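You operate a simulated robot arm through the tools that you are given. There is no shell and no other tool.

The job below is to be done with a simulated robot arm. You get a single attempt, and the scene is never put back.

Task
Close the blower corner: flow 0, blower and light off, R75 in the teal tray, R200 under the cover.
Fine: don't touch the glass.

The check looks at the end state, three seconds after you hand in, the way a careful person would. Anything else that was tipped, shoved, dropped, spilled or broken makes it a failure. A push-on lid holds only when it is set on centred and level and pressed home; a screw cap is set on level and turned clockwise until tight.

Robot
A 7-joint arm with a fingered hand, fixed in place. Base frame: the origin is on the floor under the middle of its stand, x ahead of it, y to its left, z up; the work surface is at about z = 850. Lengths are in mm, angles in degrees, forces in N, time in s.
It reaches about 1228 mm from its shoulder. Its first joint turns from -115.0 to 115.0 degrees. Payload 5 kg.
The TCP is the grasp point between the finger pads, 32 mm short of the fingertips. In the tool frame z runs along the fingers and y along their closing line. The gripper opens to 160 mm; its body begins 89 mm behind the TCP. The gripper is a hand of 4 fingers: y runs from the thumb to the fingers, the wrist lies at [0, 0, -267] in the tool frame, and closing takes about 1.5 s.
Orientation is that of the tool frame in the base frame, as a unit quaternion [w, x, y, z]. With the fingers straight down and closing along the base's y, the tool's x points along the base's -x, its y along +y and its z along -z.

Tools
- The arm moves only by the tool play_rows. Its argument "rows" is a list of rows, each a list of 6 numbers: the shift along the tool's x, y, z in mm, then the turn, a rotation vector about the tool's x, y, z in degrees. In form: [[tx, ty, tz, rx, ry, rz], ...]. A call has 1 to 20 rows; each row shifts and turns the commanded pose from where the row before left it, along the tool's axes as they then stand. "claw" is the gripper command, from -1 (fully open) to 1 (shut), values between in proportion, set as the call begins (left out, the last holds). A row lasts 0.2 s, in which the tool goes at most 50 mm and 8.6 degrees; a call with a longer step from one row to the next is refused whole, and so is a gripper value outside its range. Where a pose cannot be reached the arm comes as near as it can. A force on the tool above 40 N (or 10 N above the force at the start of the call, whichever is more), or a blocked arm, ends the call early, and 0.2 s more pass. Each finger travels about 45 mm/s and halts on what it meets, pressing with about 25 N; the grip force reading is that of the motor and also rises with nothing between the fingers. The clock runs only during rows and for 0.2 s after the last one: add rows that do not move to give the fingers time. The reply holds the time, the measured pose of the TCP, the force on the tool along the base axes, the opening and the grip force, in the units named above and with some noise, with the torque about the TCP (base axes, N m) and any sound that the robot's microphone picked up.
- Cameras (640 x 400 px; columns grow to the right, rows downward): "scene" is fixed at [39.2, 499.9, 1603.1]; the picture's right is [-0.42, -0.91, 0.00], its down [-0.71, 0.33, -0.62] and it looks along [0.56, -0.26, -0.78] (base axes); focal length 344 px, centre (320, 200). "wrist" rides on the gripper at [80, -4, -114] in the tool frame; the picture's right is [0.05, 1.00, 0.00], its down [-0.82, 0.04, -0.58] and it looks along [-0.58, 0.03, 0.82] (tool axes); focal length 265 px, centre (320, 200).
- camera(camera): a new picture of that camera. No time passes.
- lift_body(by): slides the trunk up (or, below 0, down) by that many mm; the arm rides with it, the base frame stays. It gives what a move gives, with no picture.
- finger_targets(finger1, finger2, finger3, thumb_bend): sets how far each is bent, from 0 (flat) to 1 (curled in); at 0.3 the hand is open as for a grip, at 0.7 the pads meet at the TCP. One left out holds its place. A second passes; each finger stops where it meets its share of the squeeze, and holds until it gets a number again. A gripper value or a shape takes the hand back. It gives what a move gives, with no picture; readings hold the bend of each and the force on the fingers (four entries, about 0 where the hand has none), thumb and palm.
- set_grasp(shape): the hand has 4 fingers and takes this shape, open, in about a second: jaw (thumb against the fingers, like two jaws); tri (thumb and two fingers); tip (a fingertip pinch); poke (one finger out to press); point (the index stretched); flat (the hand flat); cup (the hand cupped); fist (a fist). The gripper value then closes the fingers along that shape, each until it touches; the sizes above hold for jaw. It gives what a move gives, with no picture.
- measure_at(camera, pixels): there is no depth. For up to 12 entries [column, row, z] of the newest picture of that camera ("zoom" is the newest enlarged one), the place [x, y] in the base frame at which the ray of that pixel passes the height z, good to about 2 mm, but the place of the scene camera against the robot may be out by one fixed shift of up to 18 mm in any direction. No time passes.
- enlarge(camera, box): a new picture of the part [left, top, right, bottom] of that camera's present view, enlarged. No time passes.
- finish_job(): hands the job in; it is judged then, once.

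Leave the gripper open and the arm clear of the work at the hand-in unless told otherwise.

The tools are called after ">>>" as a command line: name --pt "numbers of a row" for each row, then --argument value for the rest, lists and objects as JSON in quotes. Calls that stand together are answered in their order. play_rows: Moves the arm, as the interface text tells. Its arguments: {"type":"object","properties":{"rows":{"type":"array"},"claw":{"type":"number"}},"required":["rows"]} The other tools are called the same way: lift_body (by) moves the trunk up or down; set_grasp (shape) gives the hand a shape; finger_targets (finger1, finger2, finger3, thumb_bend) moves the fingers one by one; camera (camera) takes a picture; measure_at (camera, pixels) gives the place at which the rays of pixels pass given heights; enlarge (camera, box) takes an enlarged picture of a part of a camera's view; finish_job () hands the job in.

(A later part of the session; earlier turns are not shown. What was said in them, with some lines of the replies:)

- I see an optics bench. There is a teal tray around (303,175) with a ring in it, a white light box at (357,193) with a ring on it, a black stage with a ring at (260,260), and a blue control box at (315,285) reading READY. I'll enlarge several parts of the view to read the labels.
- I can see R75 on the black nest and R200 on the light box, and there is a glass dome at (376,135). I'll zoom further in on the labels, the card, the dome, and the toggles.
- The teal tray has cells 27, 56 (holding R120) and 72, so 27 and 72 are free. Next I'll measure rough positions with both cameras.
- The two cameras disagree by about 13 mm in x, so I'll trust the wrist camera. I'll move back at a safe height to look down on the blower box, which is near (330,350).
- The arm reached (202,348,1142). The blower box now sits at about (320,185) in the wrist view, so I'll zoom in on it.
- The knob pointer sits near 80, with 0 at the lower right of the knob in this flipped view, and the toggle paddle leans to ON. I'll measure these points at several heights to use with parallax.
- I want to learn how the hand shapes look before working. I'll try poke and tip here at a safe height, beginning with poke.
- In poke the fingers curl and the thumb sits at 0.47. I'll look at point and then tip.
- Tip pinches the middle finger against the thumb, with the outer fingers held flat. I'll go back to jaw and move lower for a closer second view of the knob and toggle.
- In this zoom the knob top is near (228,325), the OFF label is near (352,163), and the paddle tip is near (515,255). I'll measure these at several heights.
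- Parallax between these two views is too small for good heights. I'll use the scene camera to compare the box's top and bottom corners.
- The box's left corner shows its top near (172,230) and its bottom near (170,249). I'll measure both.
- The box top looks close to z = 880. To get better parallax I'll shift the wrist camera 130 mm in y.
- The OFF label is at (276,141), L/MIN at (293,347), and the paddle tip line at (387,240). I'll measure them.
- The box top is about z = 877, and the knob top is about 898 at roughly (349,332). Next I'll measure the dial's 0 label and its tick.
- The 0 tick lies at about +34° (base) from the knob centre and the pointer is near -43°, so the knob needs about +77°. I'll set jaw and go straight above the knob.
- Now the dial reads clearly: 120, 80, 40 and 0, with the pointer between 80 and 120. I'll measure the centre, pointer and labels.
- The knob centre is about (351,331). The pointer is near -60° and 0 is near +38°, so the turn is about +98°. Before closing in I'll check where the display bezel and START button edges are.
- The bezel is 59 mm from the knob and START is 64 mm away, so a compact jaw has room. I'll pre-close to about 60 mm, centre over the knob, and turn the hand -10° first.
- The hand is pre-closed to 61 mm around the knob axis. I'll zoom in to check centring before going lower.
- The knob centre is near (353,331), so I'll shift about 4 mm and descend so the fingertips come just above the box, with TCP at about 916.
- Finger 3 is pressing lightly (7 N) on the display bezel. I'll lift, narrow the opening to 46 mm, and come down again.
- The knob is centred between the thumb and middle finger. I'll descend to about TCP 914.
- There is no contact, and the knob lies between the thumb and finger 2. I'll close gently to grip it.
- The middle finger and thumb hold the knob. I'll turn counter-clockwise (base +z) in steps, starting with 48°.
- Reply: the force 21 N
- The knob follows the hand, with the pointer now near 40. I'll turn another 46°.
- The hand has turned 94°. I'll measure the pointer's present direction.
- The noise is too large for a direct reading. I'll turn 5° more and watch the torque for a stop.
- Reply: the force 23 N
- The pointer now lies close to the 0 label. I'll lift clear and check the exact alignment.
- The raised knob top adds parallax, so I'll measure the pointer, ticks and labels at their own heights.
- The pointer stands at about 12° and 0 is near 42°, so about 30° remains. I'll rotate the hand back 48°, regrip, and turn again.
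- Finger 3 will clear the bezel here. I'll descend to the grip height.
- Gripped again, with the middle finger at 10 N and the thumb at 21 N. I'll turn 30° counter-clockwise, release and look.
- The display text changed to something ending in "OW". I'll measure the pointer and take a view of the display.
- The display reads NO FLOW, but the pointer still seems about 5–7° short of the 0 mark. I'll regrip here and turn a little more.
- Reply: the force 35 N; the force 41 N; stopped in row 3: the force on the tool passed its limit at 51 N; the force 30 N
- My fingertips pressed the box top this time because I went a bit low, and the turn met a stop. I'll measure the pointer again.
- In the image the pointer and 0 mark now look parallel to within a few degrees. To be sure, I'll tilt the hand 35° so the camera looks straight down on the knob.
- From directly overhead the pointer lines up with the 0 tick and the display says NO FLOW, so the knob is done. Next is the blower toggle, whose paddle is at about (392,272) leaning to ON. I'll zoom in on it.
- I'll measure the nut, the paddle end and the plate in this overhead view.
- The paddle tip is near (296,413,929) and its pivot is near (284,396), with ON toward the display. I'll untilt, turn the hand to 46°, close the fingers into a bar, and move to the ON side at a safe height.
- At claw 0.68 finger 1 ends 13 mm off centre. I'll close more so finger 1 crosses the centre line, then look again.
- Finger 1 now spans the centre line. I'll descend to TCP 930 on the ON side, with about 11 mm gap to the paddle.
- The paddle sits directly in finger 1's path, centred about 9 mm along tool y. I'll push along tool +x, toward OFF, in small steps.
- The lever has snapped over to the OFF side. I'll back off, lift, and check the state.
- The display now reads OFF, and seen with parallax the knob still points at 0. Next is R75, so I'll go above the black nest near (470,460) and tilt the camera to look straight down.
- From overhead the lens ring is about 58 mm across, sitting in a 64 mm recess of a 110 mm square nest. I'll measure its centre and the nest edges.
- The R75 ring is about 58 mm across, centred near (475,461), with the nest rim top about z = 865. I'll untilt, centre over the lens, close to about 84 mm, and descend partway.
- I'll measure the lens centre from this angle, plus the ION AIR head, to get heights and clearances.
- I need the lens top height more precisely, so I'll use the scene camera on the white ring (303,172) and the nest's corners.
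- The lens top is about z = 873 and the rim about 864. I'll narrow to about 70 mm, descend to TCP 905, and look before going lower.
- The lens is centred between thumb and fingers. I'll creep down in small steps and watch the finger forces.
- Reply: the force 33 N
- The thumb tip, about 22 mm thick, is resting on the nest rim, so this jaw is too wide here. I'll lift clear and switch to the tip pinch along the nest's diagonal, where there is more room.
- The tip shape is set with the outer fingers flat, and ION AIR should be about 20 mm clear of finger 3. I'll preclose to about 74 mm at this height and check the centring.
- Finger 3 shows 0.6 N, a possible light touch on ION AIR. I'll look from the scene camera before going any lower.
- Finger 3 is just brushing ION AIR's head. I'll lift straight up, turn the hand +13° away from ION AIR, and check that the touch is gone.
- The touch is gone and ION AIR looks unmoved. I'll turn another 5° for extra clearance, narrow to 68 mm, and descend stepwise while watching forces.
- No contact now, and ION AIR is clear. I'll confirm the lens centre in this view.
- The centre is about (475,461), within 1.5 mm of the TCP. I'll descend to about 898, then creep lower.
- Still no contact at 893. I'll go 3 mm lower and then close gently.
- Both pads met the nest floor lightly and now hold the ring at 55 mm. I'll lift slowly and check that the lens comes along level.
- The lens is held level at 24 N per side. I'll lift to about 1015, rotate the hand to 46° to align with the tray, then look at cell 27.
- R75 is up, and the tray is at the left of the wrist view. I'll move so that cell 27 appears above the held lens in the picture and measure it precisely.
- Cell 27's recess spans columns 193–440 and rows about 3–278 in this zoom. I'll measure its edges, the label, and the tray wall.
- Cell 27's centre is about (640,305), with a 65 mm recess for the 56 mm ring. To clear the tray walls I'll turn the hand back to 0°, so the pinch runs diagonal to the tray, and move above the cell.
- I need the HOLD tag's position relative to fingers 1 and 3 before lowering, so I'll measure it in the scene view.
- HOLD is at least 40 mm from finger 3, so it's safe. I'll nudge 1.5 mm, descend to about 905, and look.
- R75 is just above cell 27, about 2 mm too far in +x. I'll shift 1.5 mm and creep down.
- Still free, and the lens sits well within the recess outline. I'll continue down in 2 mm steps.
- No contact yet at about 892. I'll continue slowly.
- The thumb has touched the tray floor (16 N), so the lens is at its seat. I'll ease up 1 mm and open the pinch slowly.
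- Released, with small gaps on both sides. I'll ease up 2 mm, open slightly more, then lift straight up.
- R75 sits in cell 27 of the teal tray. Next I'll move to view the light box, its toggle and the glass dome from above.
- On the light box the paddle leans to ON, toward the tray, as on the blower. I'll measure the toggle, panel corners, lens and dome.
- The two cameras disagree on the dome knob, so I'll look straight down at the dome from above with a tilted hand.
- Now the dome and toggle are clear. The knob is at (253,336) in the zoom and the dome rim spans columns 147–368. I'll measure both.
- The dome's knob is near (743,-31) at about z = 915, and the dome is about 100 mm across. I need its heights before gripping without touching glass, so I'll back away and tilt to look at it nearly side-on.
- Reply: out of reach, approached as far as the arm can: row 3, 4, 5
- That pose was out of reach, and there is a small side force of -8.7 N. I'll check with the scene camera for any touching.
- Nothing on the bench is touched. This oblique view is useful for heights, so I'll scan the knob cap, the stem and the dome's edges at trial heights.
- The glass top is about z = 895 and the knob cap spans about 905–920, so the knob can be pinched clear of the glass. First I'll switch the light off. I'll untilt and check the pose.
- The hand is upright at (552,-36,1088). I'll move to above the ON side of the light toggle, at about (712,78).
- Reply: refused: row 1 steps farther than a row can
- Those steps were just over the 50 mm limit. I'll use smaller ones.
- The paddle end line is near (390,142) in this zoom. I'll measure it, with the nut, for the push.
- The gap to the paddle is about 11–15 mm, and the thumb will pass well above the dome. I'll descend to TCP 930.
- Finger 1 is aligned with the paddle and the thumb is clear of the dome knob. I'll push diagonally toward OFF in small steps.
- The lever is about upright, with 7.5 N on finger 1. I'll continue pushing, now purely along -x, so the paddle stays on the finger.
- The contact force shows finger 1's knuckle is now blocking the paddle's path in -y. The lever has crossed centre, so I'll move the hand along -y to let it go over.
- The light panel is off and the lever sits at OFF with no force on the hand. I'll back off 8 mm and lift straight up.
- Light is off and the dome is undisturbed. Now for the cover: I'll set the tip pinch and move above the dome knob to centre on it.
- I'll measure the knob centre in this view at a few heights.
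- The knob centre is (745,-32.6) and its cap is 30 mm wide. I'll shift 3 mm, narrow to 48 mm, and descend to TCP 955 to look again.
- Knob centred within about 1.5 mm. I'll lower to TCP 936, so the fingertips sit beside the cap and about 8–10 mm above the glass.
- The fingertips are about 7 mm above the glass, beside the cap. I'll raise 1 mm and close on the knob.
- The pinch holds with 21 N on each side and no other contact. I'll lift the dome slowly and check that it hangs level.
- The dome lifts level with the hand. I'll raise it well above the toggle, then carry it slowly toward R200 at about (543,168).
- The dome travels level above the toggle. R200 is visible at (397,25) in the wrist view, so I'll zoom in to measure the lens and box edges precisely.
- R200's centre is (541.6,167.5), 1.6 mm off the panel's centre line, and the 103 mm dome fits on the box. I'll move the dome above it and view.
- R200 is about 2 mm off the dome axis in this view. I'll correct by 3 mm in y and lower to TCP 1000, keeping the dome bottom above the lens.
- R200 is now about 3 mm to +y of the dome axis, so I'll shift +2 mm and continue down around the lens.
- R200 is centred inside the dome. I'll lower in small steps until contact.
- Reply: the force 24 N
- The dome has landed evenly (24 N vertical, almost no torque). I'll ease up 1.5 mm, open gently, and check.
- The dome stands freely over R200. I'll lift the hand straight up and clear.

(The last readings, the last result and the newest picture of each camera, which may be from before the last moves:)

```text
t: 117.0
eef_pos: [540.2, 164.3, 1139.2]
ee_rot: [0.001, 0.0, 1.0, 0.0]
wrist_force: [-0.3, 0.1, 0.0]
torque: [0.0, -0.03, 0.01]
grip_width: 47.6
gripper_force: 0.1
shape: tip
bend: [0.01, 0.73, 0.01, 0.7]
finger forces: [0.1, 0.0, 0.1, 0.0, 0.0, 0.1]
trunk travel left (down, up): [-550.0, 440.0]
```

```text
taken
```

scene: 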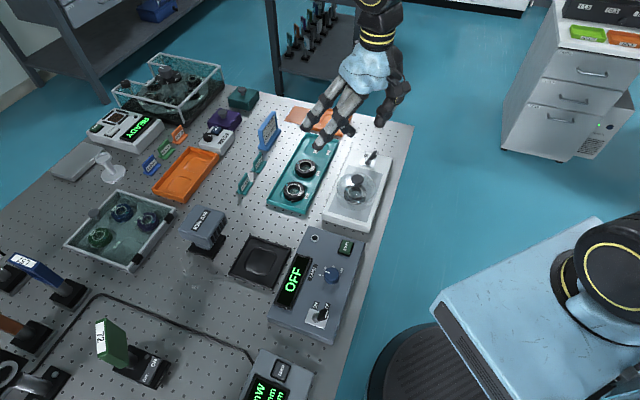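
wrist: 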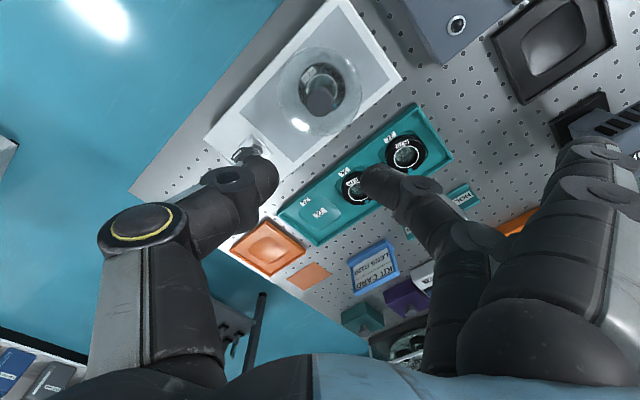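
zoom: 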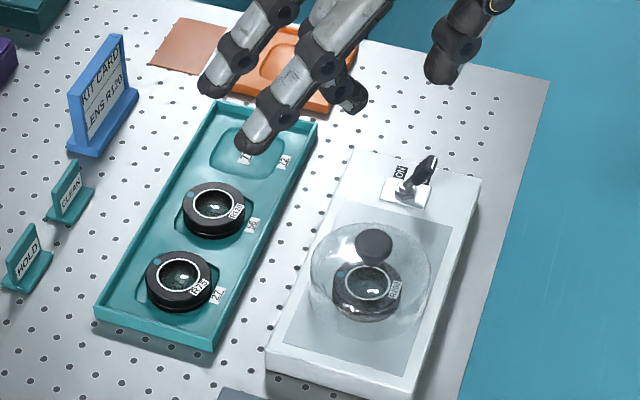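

Everything seems in place. Before handing in I'll zoom in on the dials, the R75 seat, the cover and ION AIR.

>>> enlarge --camera "scene" --box '[260, 150, 340, 215]'

>>> enlarge --camera "scene" --box '[280, 225, 370, 345]'

>>> enlarge --camera "scene" --box '[320, 145, 400, 235]'

>>> enlarge --camera "scene" --box '[170, 200, 300, 290]'

```text
6.15 times, centred on (300, 182) of scene
```

zoom: 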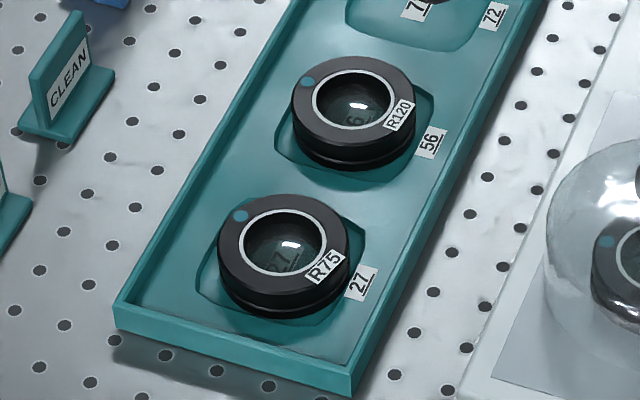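

```text
3.33 times, centred on (325, 285) of scene
```

zoom: 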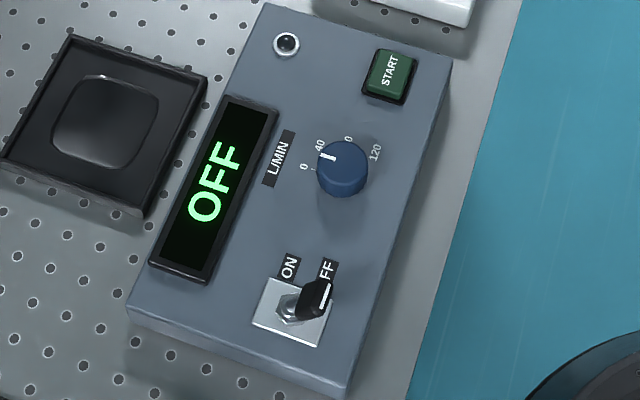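

```text
4.44 times, centred on (360, 190) of scene
```

zoom: 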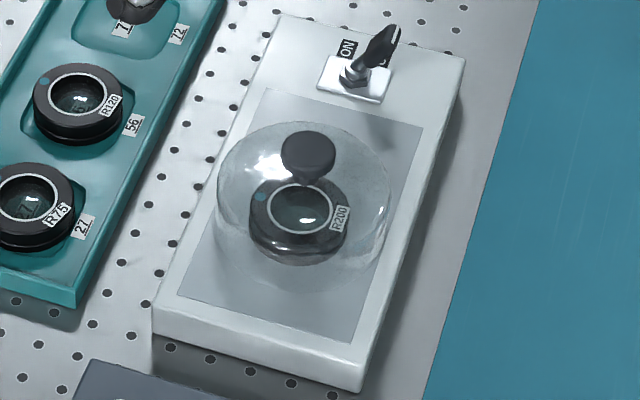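

```text
4.44 times, centred on (235, 245) of scene
```

zoom: 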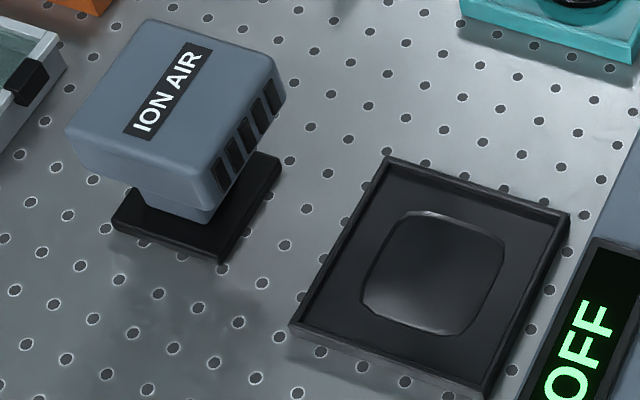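

All checks agree: the display reads OFF with the knob at 0, R75 is seated like R120, R200 is under the cover, and ION AIR and the nest are unmoved. I'll open the hand and return to the starting pose, clear of the bench.

>>> set_grasp --shape "jaw"

>>> play_rows --pt "0 0 -43 0 0 0" --pt "0 0 -44 0 0 0" --pt "-3 40 0 0 0 0" --pt "-3 40 0 0 0 0" --pt "-3 40 0 0 0 0" --pt "-3 40 0 0 0 0" --pt "-3 40 0 0 0 0" --pt "-3 40 0 0 0 0" --pt "-3 40 0 0 0 0" --pt "0 33 0 0 0 0" --pt "0 0 0 0 0 0" --pt "0 0 0 0 0 0" --claw -1

>>> camera --camera "scene"

>>> enlarge --camera "scene" --box '[300, 90, 430, 240]'

```text
t: 117.9
eef_pos: [539.3, 163.2, 1138.1]
ee_rot: [0.001, 0.001, 1.0, 0.001]
wrist_force: [-0.2, 0.2, 0.1]
torque: [-0.05, 0.02, 0.0]
grip_width: 160.1
gripper_force: 0.2
shape: jaw
bend: [0.3, 0.3, 0.3, 0.3]
finger forces: [0.1, 0.0, 0.0, 0.1, 0.1, 0.0]
trunk travel left (down, up): [-550.0, 440.0]
```

```text
t: 120.5
eef_pos: [560.1, 477.1, 1228.0]
ee_rot: [0.001, 0.001, 1.0, 0.001]
wrist_force: [0.7, 0.7, -0.1]
torque: [-0.01, -0.02, 0.0]
grip_width: 160.1
gripper_force: 0.0
shape: jaw
bend: [0.3, 0.3, 0.3, 0.3]
finger forces: [0.0, 0.0, 0.1, 0.0, 0.0, 0.0]
trunk travel left (down, up): [-550.0, 440.0]
```

```text
taken
```

scene: 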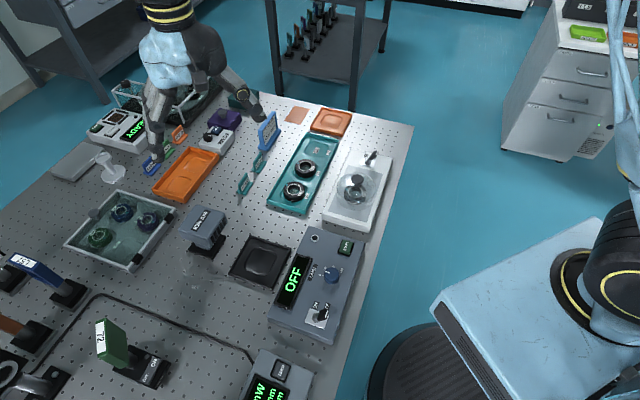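

```text
2.67 times, centred on (365, 165) of scene
```

zoom: 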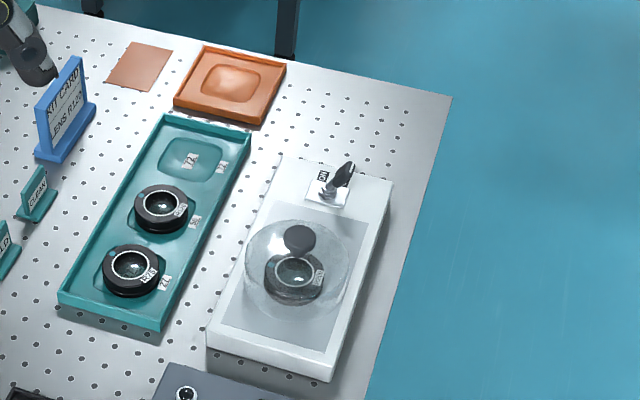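

The arm is back at its start pose with the hand open. The flow is at 0, the blower and light are off, R75 is in the teal tray, and R200 is under the cover on the light box. I'm handing in now.

>>> finish_job

```text
The job is handed in.
```

The blower corner is closed and the job is handed in. I don't have the check's result.

- **Flow:** the knob is at 0. Seen from straight above, the pointer lines up with the 0 tick, and the display read NO FLOW.
- **Blower:** the toggle is at OFF and the display reads OFF.
- **Light:** the toggle is at OFF and the panel is dark.
- **R75:** it sits in cell 27 of the teal tray, seated like R120 beside it. The job named no cell, so I used this free one.
- **R200:** it is under the glass cover. I left the lens on the light box and set the cover over it there, so the cover has moved from its old spot on the bench.

**Glass:** I held the lens only by its ring and the cover only by its knob. The fingers stayed clear of the glass throughout.

**Other contact:**
- One finger lightly brushed the ION AIR head, at under 1 N.
- Fingertips pressed the display bezel, the blower box top and the nest rim and floor while I was finding heights.
- The thumb also touched the teal tray floor as I set R75 down.

The later pictures show ION AIR and the nest where they were, and nothing else looks disturbed.

The arm is back at its start pose with the hand open.
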